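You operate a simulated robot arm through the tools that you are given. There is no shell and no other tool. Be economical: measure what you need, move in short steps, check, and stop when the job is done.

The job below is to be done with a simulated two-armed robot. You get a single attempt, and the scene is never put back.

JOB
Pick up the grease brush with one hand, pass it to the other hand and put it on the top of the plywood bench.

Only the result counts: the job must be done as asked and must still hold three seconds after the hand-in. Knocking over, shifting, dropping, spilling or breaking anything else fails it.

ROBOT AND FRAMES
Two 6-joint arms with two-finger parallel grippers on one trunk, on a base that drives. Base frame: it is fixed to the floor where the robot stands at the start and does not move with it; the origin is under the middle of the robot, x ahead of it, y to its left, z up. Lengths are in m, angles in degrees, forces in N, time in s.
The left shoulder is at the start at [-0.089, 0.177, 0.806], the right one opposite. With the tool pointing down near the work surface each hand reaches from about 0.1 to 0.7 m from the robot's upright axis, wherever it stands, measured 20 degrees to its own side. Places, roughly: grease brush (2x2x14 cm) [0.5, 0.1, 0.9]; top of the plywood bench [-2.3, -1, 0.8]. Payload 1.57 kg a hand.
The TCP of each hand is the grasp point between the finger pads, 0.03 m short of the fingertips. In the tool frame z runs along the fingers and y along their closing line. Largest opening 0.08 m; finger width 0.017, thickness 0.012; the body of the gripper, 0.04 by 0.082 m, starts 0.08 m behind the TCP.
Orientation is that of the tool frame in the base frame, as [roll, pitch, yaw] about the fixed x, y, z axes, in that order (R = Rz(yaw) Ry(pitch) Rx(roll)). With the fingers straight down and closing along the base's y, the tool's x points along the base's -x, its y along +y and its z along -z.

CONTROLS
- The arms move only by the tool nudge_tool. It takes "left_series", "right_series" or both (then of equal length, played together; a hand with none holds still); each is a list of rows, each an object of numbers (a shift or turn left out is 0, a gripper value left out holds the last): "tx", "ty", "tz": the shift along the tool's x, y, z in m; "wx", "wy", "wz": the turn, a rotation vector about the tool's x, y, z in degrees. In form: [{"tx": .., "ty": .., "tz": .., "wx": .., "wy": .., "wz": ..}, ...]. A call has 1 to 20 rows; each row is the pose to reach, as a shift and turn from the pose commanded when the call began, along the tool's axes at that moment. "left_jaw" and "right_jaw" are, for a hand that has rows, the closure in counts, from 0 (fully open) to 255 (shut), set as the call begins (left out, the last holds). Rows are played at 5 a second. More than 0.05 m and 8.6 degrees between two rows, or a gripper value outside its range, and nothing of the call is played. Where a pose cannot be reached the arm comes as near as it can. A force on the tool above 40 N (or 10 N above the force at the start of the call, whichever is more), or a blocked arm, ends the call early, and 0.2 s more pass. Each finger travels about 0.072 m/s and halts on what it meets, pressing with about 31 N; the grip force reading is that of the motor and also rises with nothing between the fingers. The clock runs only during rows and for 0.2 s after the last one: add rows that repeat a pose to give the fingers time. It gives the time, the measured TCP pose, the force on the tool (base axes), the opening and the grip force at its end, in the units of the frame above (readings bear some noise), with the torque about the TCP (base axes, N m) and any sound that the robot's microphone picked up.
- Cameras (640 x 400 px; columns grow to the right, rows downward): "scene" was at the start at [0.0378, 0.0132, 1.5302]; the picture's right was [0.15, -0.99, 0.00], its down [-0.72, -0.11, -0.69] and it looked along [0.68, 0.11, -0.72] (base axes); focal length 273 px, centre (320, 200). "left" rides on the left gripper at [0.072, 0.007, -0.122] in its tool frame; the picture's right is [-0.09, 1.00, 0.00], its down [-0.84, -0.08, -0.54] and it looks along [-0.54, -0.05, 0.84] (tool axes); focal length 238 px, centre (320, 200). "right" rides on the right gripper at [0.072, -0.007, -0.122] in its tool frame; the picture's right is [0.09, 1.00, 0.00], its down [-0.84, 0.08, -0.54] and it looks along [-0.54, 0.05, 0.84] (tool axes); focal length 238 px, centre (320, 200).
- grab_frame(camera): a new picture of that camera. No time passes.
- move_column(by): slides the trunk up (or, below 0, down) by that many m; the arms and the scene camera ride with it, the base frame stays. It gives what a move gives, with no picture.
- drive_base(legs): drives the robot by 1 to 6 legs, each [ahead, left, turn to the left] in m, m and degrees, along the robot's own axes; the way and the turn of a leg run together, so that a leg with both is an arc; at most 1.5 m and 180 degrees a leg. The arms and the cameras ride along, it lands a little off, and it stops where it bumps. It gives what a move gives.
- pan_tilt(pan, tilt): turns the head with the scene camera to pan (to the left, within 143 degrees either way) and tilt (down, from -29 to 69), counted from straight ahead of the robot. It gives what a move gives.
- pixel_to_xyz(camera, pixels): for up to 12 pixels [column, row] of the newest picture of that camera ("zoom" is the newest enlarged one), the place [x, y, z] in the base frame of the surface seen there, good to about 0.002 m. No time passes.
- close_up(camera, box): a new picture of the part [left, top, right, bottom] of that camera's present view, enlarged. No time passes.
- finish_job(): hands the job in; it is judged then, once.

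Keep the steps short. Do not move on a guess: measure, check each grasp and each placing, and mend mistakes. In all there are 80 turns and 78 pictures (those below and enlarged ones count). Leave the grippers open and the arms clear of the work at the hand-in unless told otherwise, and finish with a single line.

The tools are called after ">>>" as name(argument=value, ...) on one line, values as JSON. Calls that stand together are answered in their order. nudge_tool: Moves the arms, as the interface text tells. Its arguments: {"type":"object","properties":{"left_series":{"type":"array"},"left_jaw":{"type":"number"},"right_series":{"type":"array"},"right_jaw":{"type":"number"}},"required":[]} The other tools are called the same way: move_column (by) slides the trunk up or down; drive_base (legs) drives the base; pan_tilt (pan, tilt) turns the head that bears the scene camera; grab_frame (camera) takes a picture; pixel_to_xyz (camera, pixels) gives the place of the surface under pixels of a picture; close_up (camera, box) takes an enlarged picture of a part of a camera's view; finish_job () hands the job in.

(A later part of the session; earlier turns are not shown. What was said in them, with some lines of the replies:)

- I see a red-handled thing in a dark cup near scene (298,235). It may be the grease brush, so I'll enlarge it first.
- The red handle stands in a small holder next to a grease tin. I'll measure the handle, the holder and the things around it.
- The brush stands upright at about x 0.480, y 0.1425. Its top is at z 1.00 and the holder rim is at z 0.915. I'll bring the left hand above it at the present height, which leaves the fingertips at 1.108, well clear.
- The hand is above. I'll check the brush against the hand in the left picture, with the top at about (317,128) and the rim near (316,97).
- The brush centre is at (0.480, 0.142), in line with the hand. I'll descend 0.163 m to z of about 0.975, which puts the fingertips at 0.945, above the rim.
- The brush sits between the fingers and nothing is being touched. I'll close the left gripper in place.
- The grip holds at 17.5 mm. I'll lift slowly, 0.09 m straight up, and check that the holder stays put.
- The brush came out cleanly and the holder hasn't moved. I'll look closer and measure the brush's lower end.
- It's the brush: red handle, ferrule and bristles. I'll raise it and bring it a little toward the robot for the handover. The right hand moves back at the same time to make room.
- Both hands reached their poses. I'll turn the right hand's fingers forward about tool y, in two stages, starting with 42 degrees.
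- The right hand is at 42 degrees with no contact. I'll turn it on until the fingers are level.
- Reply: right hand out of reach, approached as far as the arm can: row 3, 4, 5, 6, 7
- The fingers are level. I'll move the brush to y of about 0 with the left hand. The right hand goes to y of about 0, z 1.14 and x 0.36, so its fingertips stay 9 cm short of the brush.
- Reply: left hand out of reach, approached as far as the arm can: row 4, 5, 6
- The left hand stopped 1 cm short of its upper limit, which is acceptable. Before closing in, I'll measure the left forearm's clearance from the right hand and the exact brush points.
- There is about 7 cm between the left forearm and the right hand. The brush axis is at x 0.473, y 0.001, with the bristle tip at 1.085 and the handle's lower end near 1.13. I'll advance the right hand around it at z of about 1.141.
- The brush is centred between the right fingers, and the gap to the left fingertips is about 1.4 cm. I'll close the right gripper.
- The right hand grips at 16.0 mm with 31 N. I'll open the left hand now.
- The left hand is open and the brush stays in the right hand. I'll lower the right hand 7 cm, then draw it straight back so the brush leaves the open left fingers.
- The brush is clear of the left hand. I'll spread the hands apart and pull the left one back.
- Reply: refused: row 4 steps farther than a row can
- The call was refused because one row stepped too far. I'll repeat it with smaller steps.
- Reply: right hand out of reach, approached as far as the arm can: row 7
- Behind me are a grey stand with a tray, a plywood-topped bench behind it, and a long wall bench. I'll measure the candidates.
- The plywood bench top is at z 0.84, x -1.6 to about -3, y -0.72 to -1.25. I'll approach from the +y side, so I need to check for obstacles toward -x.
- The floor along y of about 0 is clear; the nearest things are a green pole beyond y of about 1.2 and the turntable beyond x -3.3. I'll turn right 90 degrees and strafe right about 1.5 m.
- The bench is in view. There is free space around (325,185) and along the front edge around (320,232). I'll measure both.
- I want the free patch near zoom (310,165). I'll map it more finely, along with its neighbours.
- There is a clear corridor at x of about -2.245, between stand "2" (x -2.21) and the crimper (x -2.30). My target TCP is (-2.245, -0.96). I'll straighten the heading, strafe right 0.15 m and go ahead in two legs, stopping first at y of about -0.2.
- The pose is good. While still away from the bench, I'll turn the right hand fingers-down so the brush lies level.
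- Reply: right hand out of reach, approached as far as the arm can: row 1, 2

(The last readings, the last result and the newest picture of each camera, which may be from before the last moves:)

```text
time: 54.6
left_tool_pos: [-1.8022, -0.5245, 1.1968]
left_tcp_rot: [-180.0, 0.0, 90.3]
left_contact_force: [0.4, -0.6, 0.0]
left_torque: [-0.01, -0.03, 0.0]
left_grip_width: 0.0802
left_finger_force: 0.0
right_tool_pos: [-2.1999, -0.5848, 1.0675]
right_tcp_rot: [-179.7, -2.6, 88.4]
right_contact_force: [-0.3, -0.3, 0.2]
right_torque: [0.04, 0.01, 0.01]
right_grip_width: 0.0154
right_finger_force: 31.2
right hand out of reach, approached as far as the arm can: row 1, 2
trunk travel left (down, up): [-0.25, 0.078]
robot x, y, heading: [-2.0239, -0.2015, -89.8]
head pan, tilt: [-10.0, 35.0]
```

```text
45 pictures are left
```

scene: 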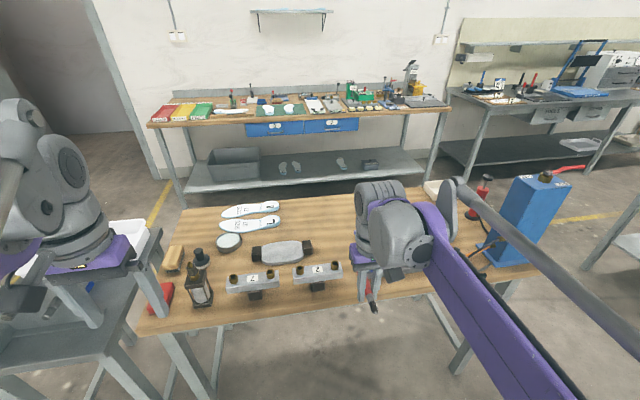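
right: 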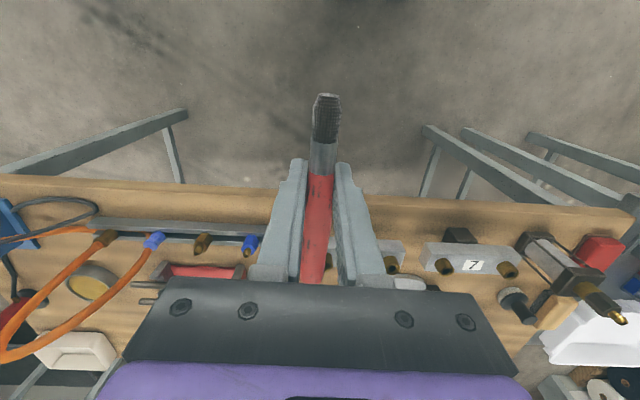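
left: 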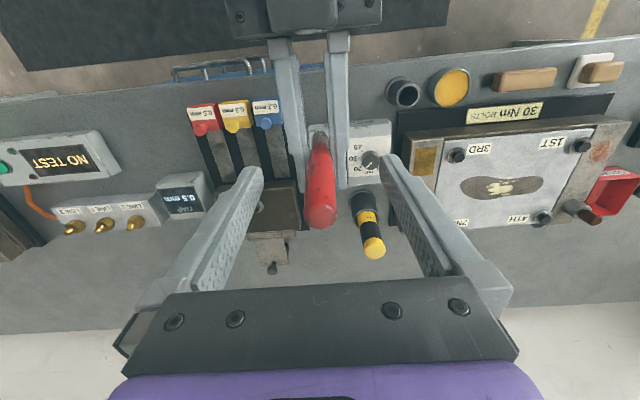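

The brush is held level. I'll drive ahead 0.14 m so the target comes within reach; everything held is at z above 1.03 and the stands are 0.91 high.

>>> drive_base(legs=[[0.14, 0, 0]])

>>> grab_frame(camera="right")

>>> grab_frame(camera="scene")

```text
time: 56.0
left_tool_pos: [-1.8034, -0.6653, 1.197]
left_tcp_rot: [180.0, 0.0, 90.3]
left_contact_force: [-0.1, 0.0, 0.0]
left_torque: [0.04, 0.02, -0.02]
left_grip_width: 0.0801
left_finger_force: 0.1
right_tool_pos: [-2.198, -0.7237, 1.0663]
right_tcp_rot: [-179.8, -2.5, 88.4]
right_contact_force: [-0.8, 0.1, -0.7]
right_torque: [0.04, 0.01, 0.01]
right_grip_width: 0.0153
right_finger_force: 31.0
trunk travel left (down, up): [-0.25, 0.078]
robot x, y, heading: [-2.0203, -0.3388, -90.0]
head pan, tilt: [-10.0, 35.0]
```

```text
44 pictures are left
```

right: 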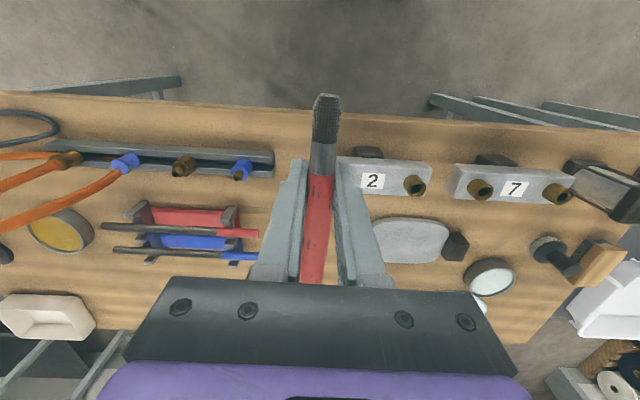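

```text
43 pictures are left
```

scene: 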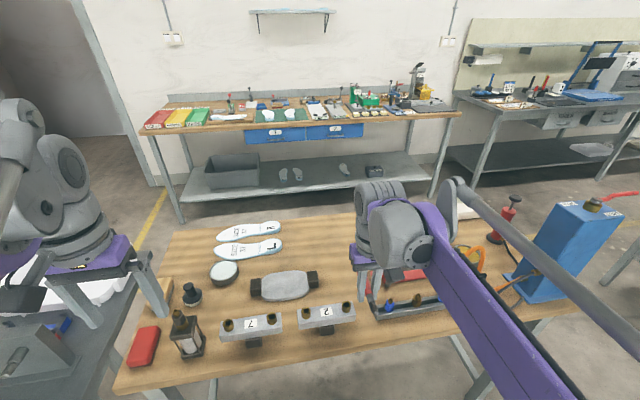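

I'll measure the corridor edges from the right camera: handle tips at (257,232) and (257,256), rail end (272,160), stand 2's left edge, and the grey object.

>>> pixel_to_xyz(camera="right", pixels=[[254, 233], [255, 256], [270, 160], [342, 175], [385, 240], [240, 215], [325, 100], [318, 190], [314, 270], [275, 265]])

>>> nudge_tool(right_series=[{"tx": -0.03, "ty": -0.01}, {"tx": -0.06, "ty": -0.02}, {"tx": -0.09, "ty": -0.03}, {"tx": -0.12, "ty": -0.04}, {"tx": -0.15, "ty": -0.04, "wy": -2.6}, {"tx": -0.18, "ty": -0.04, "wy": -2.6}, {"tx": -0.21, "ty": -0.04, "wy": -2.6}, {"tx": -0.237, "ty": -0.04, "wy": -2.6}, {"tx": -0.237, "ty": -0.04, "wy": -2.6}])

>>> grab_frame(camera="right")

```text
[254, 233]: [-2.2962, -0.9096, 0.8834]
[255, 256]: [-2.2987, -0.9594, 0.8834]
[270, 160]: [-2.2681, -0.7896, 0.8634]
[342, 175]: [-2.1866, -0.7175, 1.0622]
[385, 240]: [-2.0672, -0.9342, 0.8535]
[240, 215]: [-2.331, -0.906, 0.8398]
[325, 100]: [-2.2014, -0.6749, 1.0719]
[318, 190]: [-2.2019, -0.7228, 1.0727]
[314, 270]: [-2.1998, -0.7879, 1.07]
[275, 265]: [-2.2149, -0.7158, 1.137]
```

```text
time: 58.0
left_tool_pos: [-1.8018, -0.6643, 1.1972]
left_tcp_rot: [180.0, -0.1, 90.3]
left_contact_force: [0.7, -0.4, -0.3]
left_torque: [0.0, 0.02, 0.0]
left_grip_width: 0.08
left_finger_force: 0.0
right_tool_pos: [-2.2431, -0.9497, 1.0563]
right_tcp_rot: [-179.8, 0.1, 88.5]
right_contact_force: [-0.5, 1.0, -0.3]
right_torque: [-0.01, -0.01, -0.02]
right_grip_width: 0.0154
right_finger_force: 31.1
right hand out of reach, approached as far as the arm can: row 8, 9
trunk travel left (down, up): [-0.25, 0.078]
robot x, y, heading: [-2.0258, -0.3411, -89.9]
head pan, tilt: [-10.0, 35.0]
```

```text
42 pictures are left
```

right: 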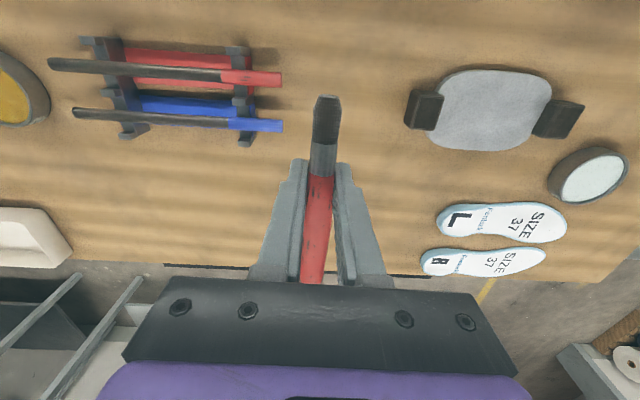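

The right hand is over open bench. I'll shift 1.5 cm toward the corridor middle and descend most of the way.

>>> nudge_tool(right_series=[{"tz": 0.03, "ty": 0.015}, {"tz": 0.06, "ty": 0.015}, {"tz": 0.09, "ty": 0.015}, {"tz": 0.12, "ty": 0.015}, {"tz": 0.15, "ty": 0.015}, {"tz": 0.165, "ty": 0.015}, {"tz": 0.165, "ty": 0.015}])

>>> grab_frame(camera="right")

>>> grab_frame(camera="scene")

```text
time: 59.6
left_tool_pos: [-1.8021, -0.6647, 1.1971]
left_tcp_rot: [-180.0, 0.0, 90.3]
left_contact_force: [0.1, -0.7, 0.0]
left_torque: [0.0, 0.02, -0.03]
left_grip_width: 0.0803
left_finger_force: 0.0
right_tool_pos: [-2.2284, -0.9495, 0.8904]
right_tcp_rot: [-179.7, 0.2, 88.5]
right_contact_force: [0.4, -0.1, -1.1]
right_torque: [0.0, -0.04, 0.02]
right_grip_width: 0.0151
right_finger_force: 30.9
trunk travel left (down, up): [-0.25, 0.078]
robot x, y, heading: [-2.0237, -0.3404, -89.9]
head pan, tilt: [-10.0, 35.0]
```

```text
41 pictures are left
```

right: 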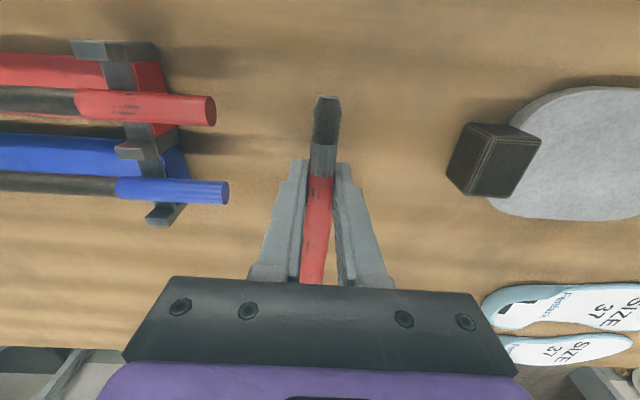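

```text
40 pictures are left
```

scene: 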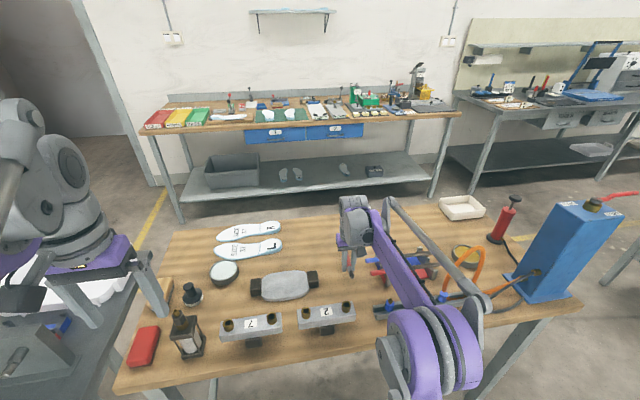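

It's clear all round. Before the last 1.6 cm I'll check the elbow's height over the bench.

>>> pixel_to_xyz(camera="scene", pixels=[[430, 350], [400, 380], [470, 350], [410, 290], [385, 240], [390, 350]])

>>> nudge_tool(right_series=[{"tz": 0.005}, {"tz": 0.01}, {"tz": 0.014}, {"tz": 0.017}, {"tz": 0.017}])

```text
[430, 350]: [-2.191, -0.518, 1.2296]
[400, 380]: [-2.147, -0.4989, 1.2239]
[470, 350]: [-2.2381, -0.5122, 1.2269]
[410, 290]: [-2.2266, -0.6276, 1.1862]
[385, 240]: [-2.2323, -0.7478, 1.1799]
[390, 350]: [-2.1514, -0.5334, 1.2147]
```

```text
time: 60.8
left_tool_pos: [-1.8023, -0.6636, 1.1967]
left_tcp_rot: [179.9, 0.1, 90.2]
left_contact_force: [-0.4, -0.5, 0.8]
left_torque: [0.0, -0.01, -0.01]
left_grip_width: 0.0801
left_finger_force: 0.0
right_tool_pos: [-2.2298, -0.949, 0.8728]
right_tcp_rot: [-179.8, 0.2, 88.4]
right_contact_force: [-0.1, 0.0, -0.1]
right_torque: [0.03, -0.01, 0.0]
right_grip_width: 0.0151
right_finger_force: 30.6
trunk travel left (down, up): [-0.25, 0.078]
robot x, y, heading: [-2.023, -0.3442, -89.8]
head pan, tilt: [-10.0, 35.0]
```

The fingertips are about 3 mm above the top. I'll open only to about 28 mm so the brush settles between the fingers and can't roll.

>>> nudge_tool(right_series=[{}, {}, {}, {}, {}], right_jaw=166)

>>> grab_frame(camera="right")

```text
time: 62.0
left_tool_pos: [-1.8024, -0.6649, 1.197]
left_tcp_rot: [-180.0, 0.0, 90.2]
left_contact_force: [0.7, 0.0, 0.3]
left_torque: [0.02, -0.04, 0.0]
left_grip_width: 0.0797
left_finger_force: 0.1
right_tool_pos: [-2.23, -0.9489, 0.8733]
right_tcp_rot: [-179.9, 0.2, 88.3]
right_contact_force: [-0.5, -0.7, 0.4]
right_torque: [-0.01, -0.01, 0.03]
right_grip_width: 0.0279
right_finger_force: 0.1
trunk travel left (down, up): [-0.25, 0.078]
robot x, y, heading: [-2.0238, -0.3419, -89.9]
head pan, tilt: [-10.0, 35.0]
```

```text
39 pictures are left
```

right: 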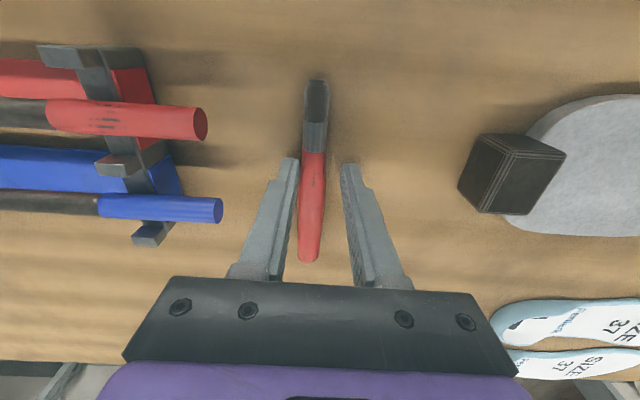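

The brush lies on the bench close to the left finger. I'll shift the hand 4 mm away to centre it, then lift straight up.

>>> nudge_tool(right_series=[{"ty": -0.004}, {"ty": -0.004}, {"ty": -0.004, "tz": -0.01}, {"ty": -0.004, "tz": -0.03}, {"ty": -0.004, "tz": -0.06}, {"ty": -0.004, "tz": -0.1}, {"ty": -0.004, "tz": -0.14}, {"ty": -0.004, "tz": -0.16}, {"ty": -0.004, "tz": -0.16}])

>>> grab_frame(camera="right")

```text
time: 64.0
left_tool_pos: [-1.8012, -0.6649, 1.1975]
left_tcp_rot: [-179.9, 0.1, 90.2]
left_contact_force: [0.1, -0.3, -0.2]
left_torque: [0.0, 0.02, 0.02]
left_grip_width: 0.08
left_finger_force: 0.0
right_tool_pos: [-2.2335, -0.9466, 1.0321]
right_tcp_rot: [-179.8, 0.3, 88.4]
right_contact_force: [0.3, 0.0, -0.3]
right_torque: [-0.01, 0.01, 0.02]
right_grip_width: 0.028
right_finger_force: 0.1
trunk travel left (down, up): [-0.25, 0.078]
robot x, y, heading: [-2.0244, -0.3394, -89.9]
head pan, tilt: [-10.0, 35.0]
```

```text
38 pictures are left
```

right: 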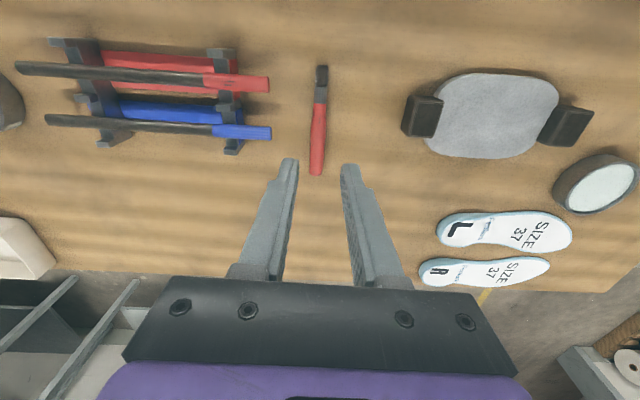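

The brush rests on the bench. I'll open the right hand fully, pull it back at height, back the base off 0.3 m and check.

>>> nudge_tool(right_series=[{"tx": 0.04}, {"tx": 0.08}, {"tx": 0.12}, {"tx": 0.16}, {"tx": 0.2}, {"tx": 0.2}], right_jaw=0)

>>> drive_base(legs=[[-0.3, 0, 0]])

>>> grab_frame(camera="scene")

>>> close_up(camera="right", box=[0, 100, 640, 300])

```text
time: 65.4
left_tool_pos: [-1.8018, -0.666, 1.1968]
left_tcp_rot: [180.0, 0.0, 90.2]
left_contact_force: [-0.2, -0.6, -0.5]
left_torque: [0.01, -0.02, 0.0]
left_grip_width: 0.08
left_finger_force: 0.1
right_tool_pos: [-2.228, -0.7499, 1.0345]
right_tcp_rot: [-179.8, 0.1, 88.4]
right_contact_force: [-0.4, 0.1, 1.2]
right_torque: [0.05, 0.01, -0.01]
right_grip_width: 0.0801
right_finger_force: 0.1
trunk travel left (down, up): [-0.25, 0.078]
robot x, y, heading: [-2.0269, -0.3393, -89.5]
head pan, tilt: [-10.0, 35.0]
```

```text
time: 67.4
left_tool_pos: [-1.8026, -0.3589, 1.1972]
left_tcp_rot: [-180.0, -0.1, 90.1]
left_contact_force: [-0.2, -0.1, -0.5]
left_torque: [-0.04, 0.03, 0.01]
left_grip_width: 0.0799
left_finger_force: 0.0
right_tool_pos: [-2.2292, -0.4444, 1.0353]
right_tcp_rot: [-179.8, 0.2, 88.3]
right_contact_force: [0.8, 0.7, -0.4]
right_torque: [-0.01, -0.01, 0.04]
right_grip_width: 0.0799
right_finger_force: 0.0
trunk travel left (down, up): [-0.25, 0.078]
robot x, y, heading: [-2.0282, -0.0367, -90.0]
head pan, tilt: [-10.0, 35.0]
```

```text
37 pictures are left
```

scene: 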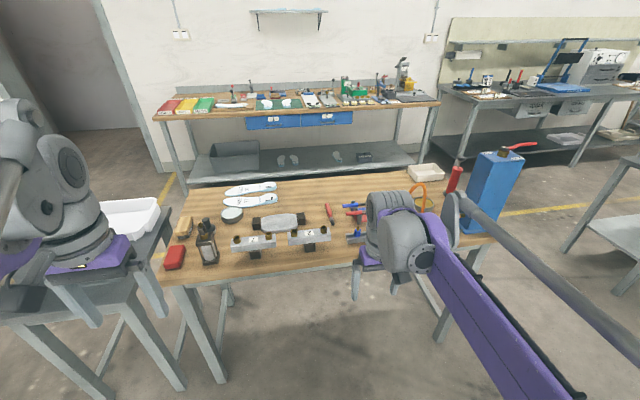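

```text
1.00 times, centred on (320, 200) of right (not enlarged: the box is as wide or as high as the picture)
```

zoom: 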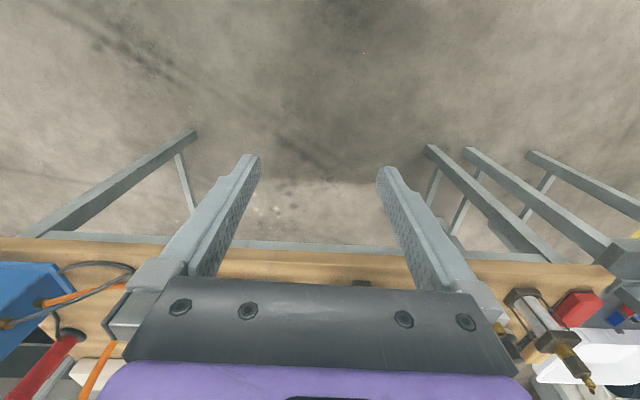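

The brush lies on the plywood bench at about (329,211). Its neighbours haven't moved, both hands are open, and the arms are clear. I'll hand the job in.

>>> finish_job()

```text
The job is handed in.
```

I picked up the grease brush with the left hand, passed it to the right and laid it on top of the plywood bench; the last picture showed it at rest with nothing else disturbed, both grippers open and the arms clear.
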